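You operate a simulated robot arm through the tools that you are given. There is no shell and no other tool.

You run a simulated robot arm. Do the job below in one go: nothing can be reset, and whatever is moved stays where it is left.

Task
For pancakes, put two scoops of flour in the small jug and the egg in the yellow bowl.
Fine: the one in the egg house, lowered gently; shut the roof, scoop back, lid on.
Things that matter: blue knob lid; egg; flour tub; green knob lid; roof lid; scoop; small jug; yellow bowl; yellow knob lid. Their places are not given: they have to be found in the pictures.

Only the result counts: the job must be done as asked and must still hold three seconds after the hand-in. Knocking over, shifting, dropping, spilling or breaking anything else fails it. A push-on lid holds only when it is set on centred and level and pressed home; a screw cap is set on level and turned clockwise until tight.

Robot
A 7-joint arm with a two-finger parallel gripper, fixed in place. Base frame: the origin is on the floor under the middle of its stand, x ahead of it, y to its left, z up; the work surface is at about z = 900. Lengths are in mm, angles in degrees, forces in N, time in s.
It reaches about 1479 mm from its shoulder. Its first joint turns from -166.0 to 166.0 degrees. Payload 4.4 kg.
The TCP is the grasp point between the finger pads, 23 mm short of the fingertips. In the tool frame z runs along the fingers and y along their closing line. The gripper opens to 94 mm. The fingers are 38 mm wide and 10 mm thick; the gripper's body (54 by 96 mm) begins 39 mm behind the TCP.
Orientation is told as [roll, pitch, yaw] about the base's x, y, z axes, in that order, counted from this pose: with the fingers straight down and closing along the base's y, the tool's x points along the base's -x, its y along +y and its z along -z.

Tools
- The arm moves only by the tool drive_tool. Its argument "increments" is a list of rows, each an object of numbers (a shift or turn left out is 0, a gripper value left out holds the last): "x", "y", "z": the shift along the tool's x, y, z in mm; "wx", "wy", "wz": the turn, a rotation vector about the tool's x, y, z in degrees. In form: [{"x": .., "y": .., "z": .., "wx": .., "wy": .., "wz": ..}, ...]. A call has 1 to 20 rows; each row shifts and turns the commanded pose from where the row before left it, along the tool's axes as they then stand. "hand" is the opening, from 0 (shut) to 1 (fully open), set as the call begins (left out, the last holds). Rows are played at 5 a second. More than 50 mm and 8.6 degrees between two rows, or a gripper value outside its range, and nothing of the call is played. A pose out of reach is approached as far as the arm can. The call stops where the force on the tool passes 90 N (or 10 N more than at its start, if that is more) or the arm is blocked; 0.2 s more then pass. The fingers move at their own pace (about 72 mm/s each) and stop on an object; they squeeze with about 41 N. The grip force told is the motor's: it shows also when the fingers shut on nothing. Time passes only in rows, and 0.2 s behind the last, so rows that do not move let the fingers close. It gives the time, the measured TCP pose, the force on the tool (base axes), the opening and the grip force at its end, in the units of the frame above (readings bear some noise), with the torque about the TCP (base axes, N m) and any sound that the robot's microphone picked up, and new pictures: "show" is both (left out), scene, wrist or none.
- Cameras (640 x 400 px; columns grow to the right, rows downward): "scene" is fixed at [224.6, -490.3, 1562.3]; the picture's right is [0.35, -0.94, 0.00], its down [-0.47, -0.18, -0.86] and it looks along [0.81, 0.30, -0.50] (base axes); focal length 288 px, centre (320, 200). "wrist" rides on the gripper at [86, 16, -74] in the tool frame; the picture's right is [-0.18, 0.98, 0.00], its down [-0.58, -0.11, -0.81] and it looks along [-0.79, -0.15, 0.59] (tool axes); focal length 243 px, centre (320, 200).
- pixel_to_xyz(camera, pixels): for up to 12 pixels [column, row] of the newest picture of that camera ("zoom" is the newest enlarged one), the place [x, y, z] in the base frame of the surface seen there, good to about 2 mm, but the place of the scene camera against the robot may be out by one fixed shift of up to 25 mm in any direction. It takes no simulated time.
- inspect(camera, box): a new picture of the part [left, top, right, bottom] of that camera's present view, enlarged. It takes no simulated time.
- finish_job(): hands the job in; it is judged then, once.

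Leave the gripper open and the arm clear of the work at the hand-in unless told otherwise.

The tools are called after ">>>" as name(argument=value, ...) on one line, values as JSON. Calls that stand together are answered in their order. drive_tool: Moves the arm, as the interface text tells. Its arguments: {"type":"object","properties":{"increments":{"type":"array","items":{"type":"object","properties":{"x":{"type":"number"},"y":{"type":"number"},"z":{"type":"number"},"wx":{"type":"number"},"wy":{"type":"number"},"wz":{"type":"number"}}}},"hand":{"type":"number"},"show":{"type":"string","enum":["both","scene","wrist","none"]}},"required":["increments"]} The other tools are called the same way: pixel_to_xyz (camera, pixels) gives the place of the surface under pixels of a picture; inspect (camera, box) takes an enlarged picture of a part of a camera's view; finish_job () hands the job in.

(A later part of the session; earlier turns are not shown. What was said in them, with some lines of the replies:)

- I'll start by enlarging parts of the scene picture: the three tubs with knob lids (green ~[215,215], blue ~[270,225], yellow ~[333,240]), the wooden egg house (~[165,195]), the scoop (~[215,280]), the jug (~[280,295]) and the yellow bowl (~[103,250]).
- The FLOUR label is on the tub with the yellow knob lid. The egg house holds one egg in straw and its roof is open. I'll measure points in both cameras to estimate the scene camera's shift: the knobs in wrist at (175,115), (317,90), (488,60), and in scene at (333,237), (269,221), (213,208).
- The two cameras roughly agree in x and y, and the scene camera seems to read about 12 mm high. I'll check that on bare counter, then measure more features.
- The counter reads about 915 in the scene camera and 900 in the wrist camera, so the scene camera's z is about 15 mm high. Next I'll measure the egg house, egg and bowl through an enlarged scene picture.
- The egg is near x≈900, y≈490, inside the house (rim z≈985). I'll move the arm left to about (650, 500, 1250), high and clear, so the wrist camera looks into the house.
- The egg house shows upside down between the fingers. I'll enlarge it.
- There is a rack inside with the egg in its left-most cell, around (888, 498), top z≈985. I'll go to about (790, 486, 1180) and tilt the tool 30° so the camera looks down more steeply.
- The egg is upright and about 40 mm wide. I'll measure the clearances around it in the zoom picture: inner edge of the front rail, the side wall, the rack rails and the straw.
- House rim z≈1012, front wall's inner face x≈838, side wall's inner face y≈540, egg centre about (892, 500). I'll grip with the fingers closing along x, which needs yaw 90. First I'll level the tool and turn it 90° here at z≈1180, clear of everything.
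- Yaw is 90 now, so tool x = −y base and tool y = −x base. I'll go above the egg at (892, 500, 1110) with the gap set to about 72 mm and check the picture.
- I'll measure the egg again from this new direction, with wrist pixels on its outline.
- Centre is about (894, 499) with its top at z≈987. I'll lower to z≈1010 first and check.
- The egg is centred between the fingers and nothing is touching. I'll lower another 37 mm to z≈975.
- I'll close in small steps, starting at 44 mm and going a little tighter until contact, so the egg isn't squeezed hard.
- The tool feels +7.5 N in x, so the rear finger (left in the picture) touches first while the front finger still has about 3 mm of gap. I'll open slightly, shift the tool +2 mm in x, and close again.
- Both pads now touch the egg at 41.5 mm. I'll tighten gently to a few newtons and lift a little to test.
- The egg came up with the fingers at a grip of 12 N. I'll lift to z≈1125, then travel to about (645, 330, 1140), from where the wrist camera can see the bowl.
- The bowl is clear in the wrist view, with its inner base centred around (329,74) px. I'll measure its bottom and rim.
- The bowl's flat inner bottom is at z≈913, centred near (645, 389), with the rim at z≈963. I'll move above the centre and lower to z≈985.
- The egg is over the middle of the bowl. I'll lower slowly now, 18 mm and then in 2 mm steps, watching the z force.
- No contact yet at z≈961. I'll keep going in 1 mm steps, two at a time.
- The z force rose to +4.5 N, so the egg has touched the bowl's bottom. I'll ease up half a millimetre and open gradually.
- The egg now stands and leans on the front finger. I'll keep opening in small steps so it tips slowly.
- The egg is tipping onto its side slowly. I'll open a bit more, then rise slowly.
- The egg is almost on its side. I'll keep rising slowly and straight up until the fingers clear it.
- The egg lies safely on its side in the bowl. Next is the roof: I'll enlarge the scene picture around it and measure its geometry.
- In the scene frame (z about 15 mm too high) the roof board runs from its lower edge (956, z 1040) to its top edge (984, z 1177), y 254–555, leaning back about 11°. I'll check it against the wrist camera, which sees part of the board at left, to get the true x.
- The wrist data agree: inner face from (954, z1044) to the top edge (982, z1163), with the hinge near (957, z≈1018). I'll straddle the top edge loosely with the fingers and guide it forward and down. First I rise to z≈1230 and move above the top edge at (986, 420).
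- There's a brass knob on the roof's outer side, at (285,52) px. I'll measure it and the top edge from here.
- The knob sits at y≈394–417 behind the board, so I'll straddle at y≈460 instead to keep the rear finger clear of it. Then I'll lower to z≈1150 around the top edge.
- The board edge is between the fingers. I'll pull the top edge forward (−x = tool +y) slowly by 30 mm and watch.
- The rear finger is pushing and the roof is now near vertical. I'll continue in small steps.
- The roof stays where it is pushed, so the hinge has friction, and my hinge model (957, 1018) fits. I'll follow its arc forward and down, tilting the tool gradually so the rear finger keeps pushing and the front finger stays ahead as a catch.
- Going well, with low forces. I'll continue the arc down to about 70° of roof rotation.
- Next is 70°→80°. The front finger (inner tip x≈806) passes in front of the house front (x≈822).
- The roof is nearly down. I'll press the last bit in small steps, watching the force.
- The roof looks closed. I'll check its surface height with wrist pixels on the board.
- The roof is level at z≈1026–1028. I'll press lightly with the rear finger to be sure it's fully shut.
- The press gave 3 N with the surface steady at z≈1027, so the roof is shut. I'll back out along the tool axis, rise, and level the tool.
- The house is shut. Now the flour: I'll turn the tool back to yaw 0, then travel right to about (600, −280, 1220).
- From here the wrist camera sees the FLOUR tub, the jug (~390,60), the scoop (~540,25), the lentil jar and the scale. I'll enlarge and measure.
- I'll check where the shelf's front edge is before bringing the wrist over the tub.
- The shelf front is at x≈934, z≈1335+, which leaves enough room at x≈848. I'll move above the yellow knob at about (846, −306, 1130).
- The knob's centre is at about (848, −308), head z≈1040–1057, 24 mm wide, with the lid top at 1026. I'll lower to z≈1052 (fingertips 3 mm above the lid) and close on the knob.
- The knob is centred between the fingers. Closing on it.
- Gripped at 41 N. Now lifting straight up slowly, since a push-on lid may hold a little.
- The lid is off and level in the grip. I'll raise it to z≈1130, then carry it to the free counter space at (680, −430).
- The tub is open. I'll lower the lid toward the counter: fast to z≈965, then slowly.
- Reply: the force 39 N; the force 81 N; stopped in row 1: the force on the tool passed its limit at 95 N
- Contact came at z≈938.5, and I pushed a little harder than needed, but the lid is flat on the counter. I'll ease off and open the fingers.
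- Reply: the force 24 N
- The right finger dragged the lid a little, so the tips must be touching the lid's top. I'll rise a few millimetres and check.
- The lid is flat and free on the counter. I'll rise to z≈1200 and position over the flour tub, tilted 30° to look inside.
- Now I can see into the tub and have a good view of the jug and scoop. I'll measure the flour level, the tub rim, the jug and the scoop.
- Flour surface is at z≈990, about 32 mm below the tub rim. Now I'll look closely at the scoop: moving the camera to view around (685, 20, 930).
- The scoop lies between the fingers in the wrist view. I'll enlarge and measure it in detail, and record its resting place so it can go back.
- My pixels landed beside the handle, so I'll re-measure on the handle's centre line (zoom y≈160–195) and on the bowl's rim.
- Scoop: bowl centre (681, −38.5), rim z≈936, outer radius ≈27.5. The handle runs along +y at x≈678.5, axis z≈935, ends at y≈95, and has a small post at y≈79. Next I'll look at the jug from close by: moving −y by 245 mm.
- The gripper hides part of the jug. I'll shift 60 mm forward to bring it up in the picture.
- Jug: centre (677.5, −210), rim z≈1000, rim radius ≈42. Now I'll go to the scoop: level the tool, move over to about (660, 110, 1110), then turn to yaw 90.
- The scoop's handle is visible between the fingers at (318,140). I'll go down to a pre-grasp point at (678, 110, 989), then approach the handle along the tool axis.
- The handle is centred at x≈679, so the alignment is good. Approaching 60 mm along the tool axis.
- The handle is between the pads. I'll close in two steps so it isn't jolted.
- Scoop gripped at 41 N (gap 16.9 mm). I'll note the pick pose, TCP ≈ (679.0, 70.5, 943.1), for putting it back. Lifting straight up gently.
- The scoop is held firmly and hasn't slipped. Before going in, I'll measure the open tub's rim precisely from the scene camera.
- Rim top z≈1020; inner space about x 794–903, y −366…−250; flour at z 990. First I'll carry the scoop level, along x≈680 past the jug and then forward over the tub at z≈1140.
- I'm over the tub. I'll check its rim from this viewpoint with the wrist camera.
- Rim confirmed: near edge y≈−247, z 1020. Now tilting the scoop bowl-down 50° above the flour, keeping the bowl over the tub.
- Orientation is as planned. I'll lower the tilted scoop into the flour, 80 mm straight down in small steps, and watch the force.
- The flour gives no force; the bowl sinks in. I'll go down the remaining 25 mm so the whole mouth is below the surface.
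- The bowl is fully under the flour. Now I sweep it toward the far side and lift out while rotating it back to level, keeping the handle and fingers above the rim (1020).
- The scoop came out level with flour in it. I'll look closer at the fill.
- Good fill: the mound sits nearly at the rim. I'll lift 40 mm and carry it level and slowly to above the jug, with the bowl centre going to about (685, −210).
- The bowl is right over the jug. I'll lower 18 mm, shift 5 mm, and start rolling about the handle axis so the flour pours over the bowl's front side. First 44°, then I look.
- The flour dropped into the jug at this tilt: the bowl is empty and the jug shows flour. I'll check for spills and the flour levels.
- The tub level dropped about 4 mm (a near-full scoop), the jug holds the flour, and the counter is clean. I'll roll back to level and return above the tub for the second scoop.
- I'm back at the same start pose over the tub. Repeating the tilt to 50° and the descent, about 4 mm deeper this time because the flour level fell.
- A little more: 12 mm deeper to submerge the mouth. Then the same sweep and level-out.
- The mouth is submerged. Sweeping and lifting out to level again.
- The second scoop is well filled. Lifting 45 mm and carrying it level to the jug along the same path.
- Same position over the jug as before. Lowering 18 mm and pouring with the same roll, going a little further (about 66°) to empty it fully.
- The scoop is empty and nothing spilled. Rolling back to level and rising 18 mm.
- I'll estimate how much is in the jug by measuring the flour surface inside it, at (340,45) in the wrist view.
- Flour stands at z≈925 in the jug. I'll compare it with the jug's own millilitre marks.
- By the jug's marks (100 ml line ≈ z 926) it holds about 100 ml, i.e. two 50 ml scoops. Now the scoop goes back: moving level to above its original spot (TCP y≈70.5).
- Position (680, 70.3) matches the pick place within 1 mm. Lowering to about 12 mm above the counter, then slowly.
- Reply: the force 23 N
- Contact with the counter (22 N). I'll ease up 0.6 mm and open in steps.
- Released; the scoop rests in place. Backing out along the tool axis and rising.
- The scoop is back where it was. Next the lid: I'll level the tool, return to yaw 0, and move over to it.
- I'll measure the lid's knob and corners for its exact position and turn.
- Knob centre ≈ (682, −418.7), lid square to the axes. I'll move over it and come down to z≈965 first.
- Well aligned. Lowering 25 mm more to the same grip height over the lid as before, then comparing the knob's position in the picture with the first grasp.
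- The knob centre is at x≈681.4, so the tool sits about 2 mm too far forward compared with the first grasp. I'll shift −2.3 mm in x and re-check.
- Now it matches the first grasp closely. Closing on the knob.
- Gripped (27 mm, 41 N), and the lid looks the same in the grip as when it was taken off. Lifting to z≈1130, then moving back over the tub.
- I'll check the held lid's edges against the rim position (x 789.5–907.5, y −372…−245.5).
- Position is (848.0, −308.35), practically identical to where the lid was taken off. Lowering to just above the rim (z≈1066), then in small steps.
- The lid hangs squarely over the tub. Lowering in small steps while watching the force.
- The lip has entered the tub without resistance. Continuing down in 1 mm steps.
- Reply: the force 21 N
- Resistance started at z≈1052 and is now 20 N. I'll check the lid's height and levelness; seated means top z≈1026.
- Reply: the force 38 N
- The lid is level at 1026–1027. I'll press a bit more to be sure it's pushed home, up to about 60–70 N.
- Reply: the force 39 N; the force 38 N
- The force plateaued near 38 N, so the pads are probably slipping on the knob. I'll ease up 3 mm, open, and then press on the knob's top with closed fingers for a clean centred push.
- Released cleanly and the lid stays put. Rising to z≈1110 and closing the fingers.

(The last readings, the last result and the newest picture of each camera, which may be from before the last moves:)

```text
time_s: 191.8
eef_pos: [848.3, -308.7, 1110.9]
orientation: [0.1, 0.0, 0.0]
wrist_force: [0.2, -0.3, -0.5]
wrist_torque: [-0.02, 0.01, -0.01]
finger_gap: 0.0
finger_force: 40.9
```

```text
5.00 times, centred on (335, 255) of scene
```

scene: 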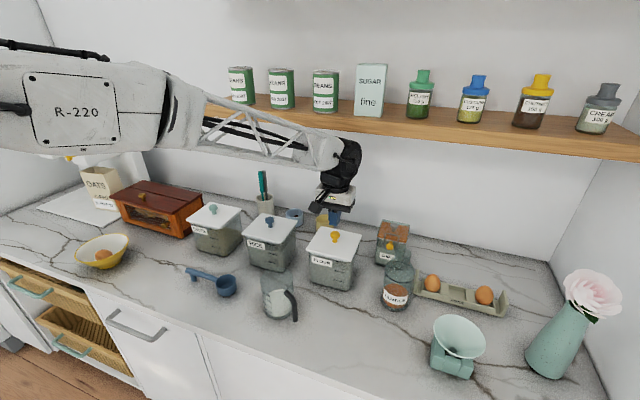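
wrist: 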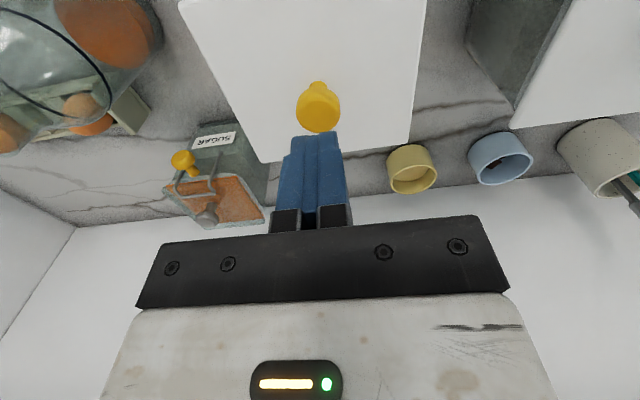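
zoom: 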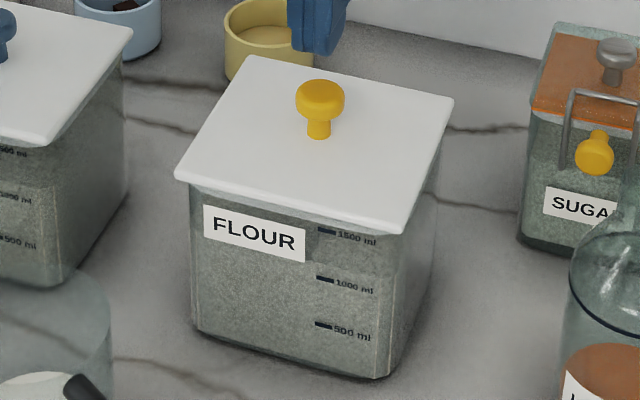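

The lid sits square and level. Now pressing down on the knob's top, with contact expected near z≈1080.

>>> drive_tool(increments=[{"z": 10}, {"z": 10}, {"z": 6}, {}], show="none")

>>> drive_tool(increments=[{"z": 1.5}, {"z": 1.5}, {}], show="none")

```text
time_s: 192.8
eef_pos: [847.0, -307.8, 1084.8]
orientation: [-0.1, 0.0, 0.0]
wrist_force: [0.2, 0.0, -0.7]
wrist_torque: [0.02, -0.02, 0.03]
finger_gap: 0.0
finger_force: 40.9
```

```text
time_s: 193.6
eef_pos: [847.1, -307.2, 1082.4]
orientation: [0.0, 0.0, -0.2]
wrist_force: [0.1, -0.7, -1.0]
wrist_torque: [-0.01, -0.02, 0.0]
finger_gap: 0.0
finger_force: 40.8
```

>>> drive_tool(increments=[{"z": 1}, {"z": 1}, {}], show="none")

>>> drive_tool(increments=[{"z": 1}, {}], show="none")

```text
time_s: 194.4
eef_pos: [846.9, -307.9, 1079.9]
orientation: [-0.1, 0.0, 0.0]
wrist_force: [0.7, 0.4, 0.2]
wrist_torque: [-0.01, 0.0, -0.03]
finger_gap: 0.0
finger_force: 41.0
```

```text
time_s: 195.0
eef_pos: [847.8, -307.8, 1080.4]
orientation: [0.0, -0.1, 0.0]
wrist_force: [-1.4, 1.1, 8.2]
wrist_torque: [0.02, 0.04, 0.04]
finger_gap: 0.0
finger_force: 40.9
```

Contact (8 N). Pressing further in small steps.

>>> drive_tool(increments=[{"z": 0.8}, {}], show="none")

>>> drive_tool(increments=[{"z": 0.8}, {}], show="none")

```text
time_s: 195.6
eef_pos: [848.8, -308.1, 1081.1]
orientation: [0.0, -0.1, 0.0]
wrist_force: [-1.8, 1.8, 19.3]
wrist_torque: [0.07, 0.01, 0.01]
finger_gap: 0.0
finger_force: 40.9
```

```text
time_s: 196.2
eef_pos: [848.7, -308.1, 1079.5]
orientation: [0.0, 0.0, 0.0]
wrist_force: [-6.5, 0.4, 35.6]
wrist_torque: [-0.02, 0.15, 0.01]
finger_gap: 0.1
finger_force: 41.0
```

>>> drive_tool(increments=[{"z": 0.8}, {}], show="none")

>>> drive_tool(increments=[{"z": 0.6}, {}], show="none")

```text
time_s: 196.8
eef_pos: [848.8, -308.2, 1079.7]
orientation: [0.0, -0.2, 0.0]
wrist_force: [-7.3, -0.9, 55.3]
wrist_torque: [-0.03, 0.16, -0.04]
finger_gap: 0.2
finger_force: 41.4
```

```text
time_s: 197.4
eef_pos: [848.8, -308.2, 1080.1]
orientation: [0.0, -0.2, 0.0]
wrist_force: [-3.6, -1.7, 74.3]
wrist_torque: [-0.08, 0.13, -0.03]
finger_gap: 0.2
finger_force: 41.1
```

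Pressed with 74 N and the lid didn't move, so it's fully home. Rising straight up and opening the gripper.

>>> drive_tool(increments=[{"z": -3}, {"z": -7}, {"z": -20}, {"z": -30}, {"z": -30}, {}], show="wrist")

>>> pixel_to_xyz(camera="wrist", pixels=[[250, 20], [290, 20], [380, 20], [310, 60], [390, 80], [280, 90], [380, 100]])

```text
time_s: 198.8
eef_pos: [848.0, -309.4, 1164.1]
orientation: [0.1, -0.1, 0.0]
wrist_force: [-0.2, 0.2, -0.1]
wrist_torque: [-0.02, 0.0, -0.03]
finger_gap: 0.2
finger_force: 41.1
```

wrist: 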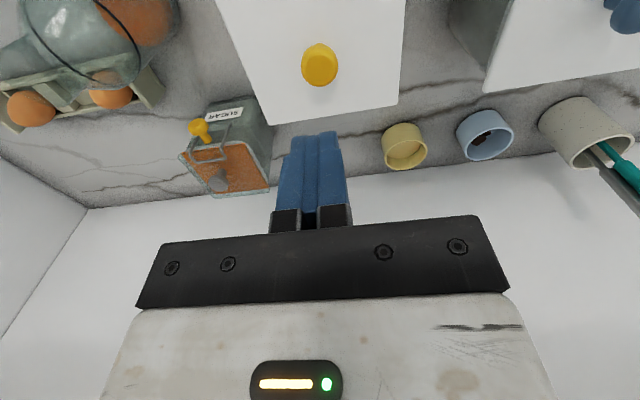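

```text
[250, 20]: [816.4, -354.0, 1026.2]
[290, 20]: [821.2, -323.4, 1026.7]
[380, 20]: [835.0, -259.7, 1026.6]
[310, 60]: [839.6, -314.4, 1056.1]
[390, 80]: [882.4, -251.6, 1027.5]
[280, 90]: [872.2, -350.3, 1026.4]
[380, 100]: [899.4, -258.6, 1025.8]
```

The lid is level at z≈1026–1027, as at the start. I'll open the gripper and pull the arm back and up, clear of everything.

>>> drive_tool(increments=[{"z": -30, "x": 10}, {"z": -30, "x": 20}, {"z": -30, "x": 20, "y": 20}, {"z": -28, "x": 20, "y": 30}, {"x": 20, "y": 40}, {"x": 20, "y": 40}, {"x": 20, "y": 40}, {"x": 20, "y": 40}, {}, {}], hand=1)

>>> inspect(camera="scene", box=[180, 200, 400, 340])

>>> inspect(camera="scene", box=[50, 150, 230, 290])

>>> inspect(camera="scene", box=[340, 200, 640, 400])

```text
time_s: 201.0
eef_pos: [698.5, -97.2, 1284.2]
orientation: [0.0, 0.0, 0.0]
wrist_force: [0.0, 0.4, -0.3]
wrist_torque: [0.02, -0.01, 0.0]
finger_gap: 93.8
finger_force: 0.1
```

scene: 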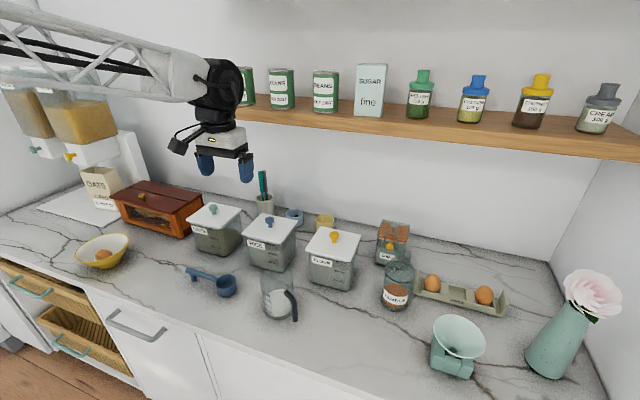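
wrist: 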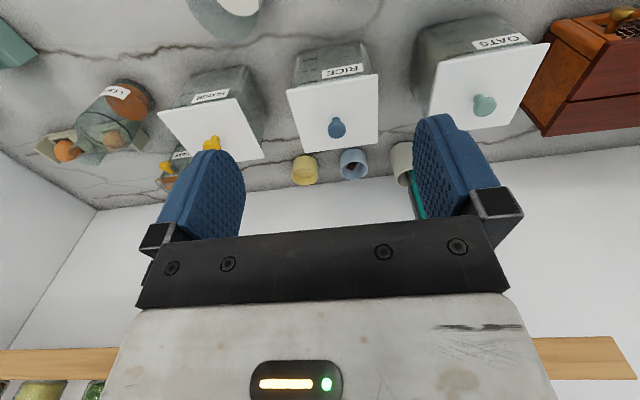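

```text
2.86 times, centred on (290, 270) of scene
```

zoom: 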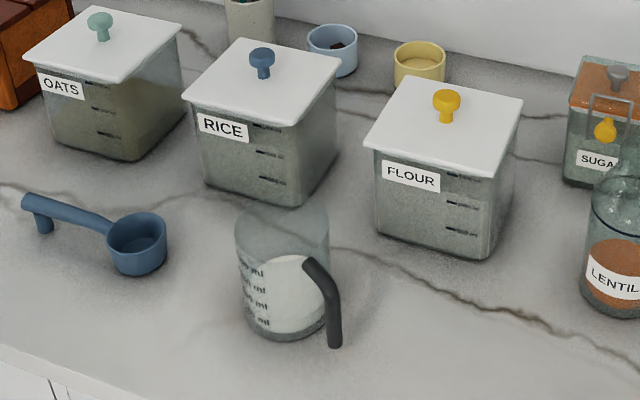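

```text
2.86 times, centred on (140, 220) of scene
```

zoom: 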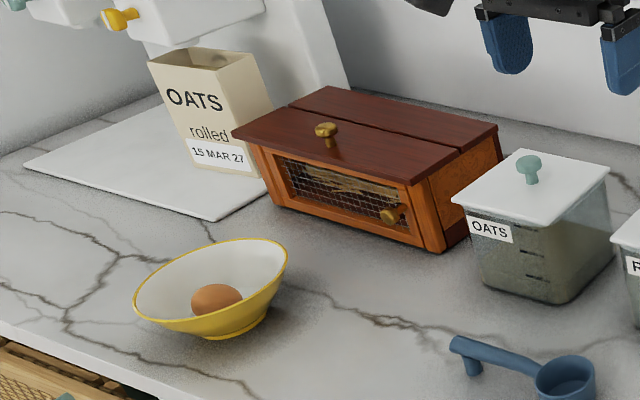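

```text
2.00 times, centred on (490, 300) of scene
```

zoom: 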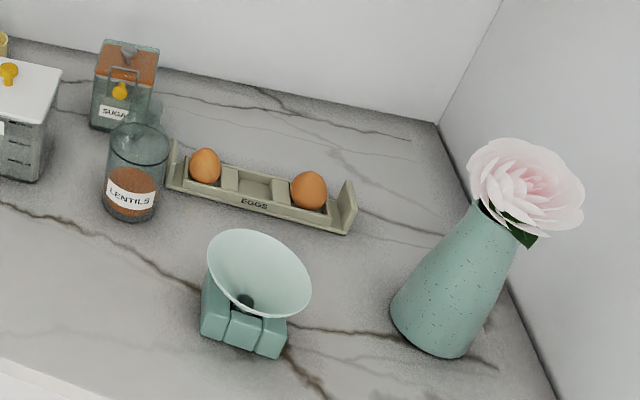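

All checks pass:
- **Egg:** lying whole in the yellow bowl.
- **Egg house:** roof shut.
- **Flour:** two scoops, about 100 ml by the jug's marks, are in the small jug.
- **Scoop:** back at its starting place.
- **Lid:** level and pressed onto the flour tub.

Nothing else looks moved or spilled. The gripper is open and the arm is clear, so I'm handing in.

>>> finish_job()

```text
The job is handed in.
```

I've finished the job and handed it in, but I don't know yet how it was judged. The last pictures showed everything as asked:

- **Egg:** the one from the egg house is whole in the yellow bowl, lying on its side. I lowered it until it touched the bottom, then let it tip over slowly.
- **Egg house:** the roof is shut and level; I pressed it lightly to check.
- **Flour:** two scoops are in the small jug. The level is at about the jug's 100 ml mark, so roughly 50 ml a scoop. I saw no flour on the counter.
- **Scoop:** back where it was, to within about a millimetre.
- **Flour lid:** on straight and level. I pressed it down with about 74 N and it didn't move, so it was fully home.

**Two small slips:** I pushed the flour lid down too hard when setting it on the counter (about 95 N), and a finger dragged it about a centimetre as I let go. The bowl may have shifted slightly when I released the egg. I saw no damage from either.

Nothing else looks moved or knocked over. The gripper is open and the arm is clear of the work.
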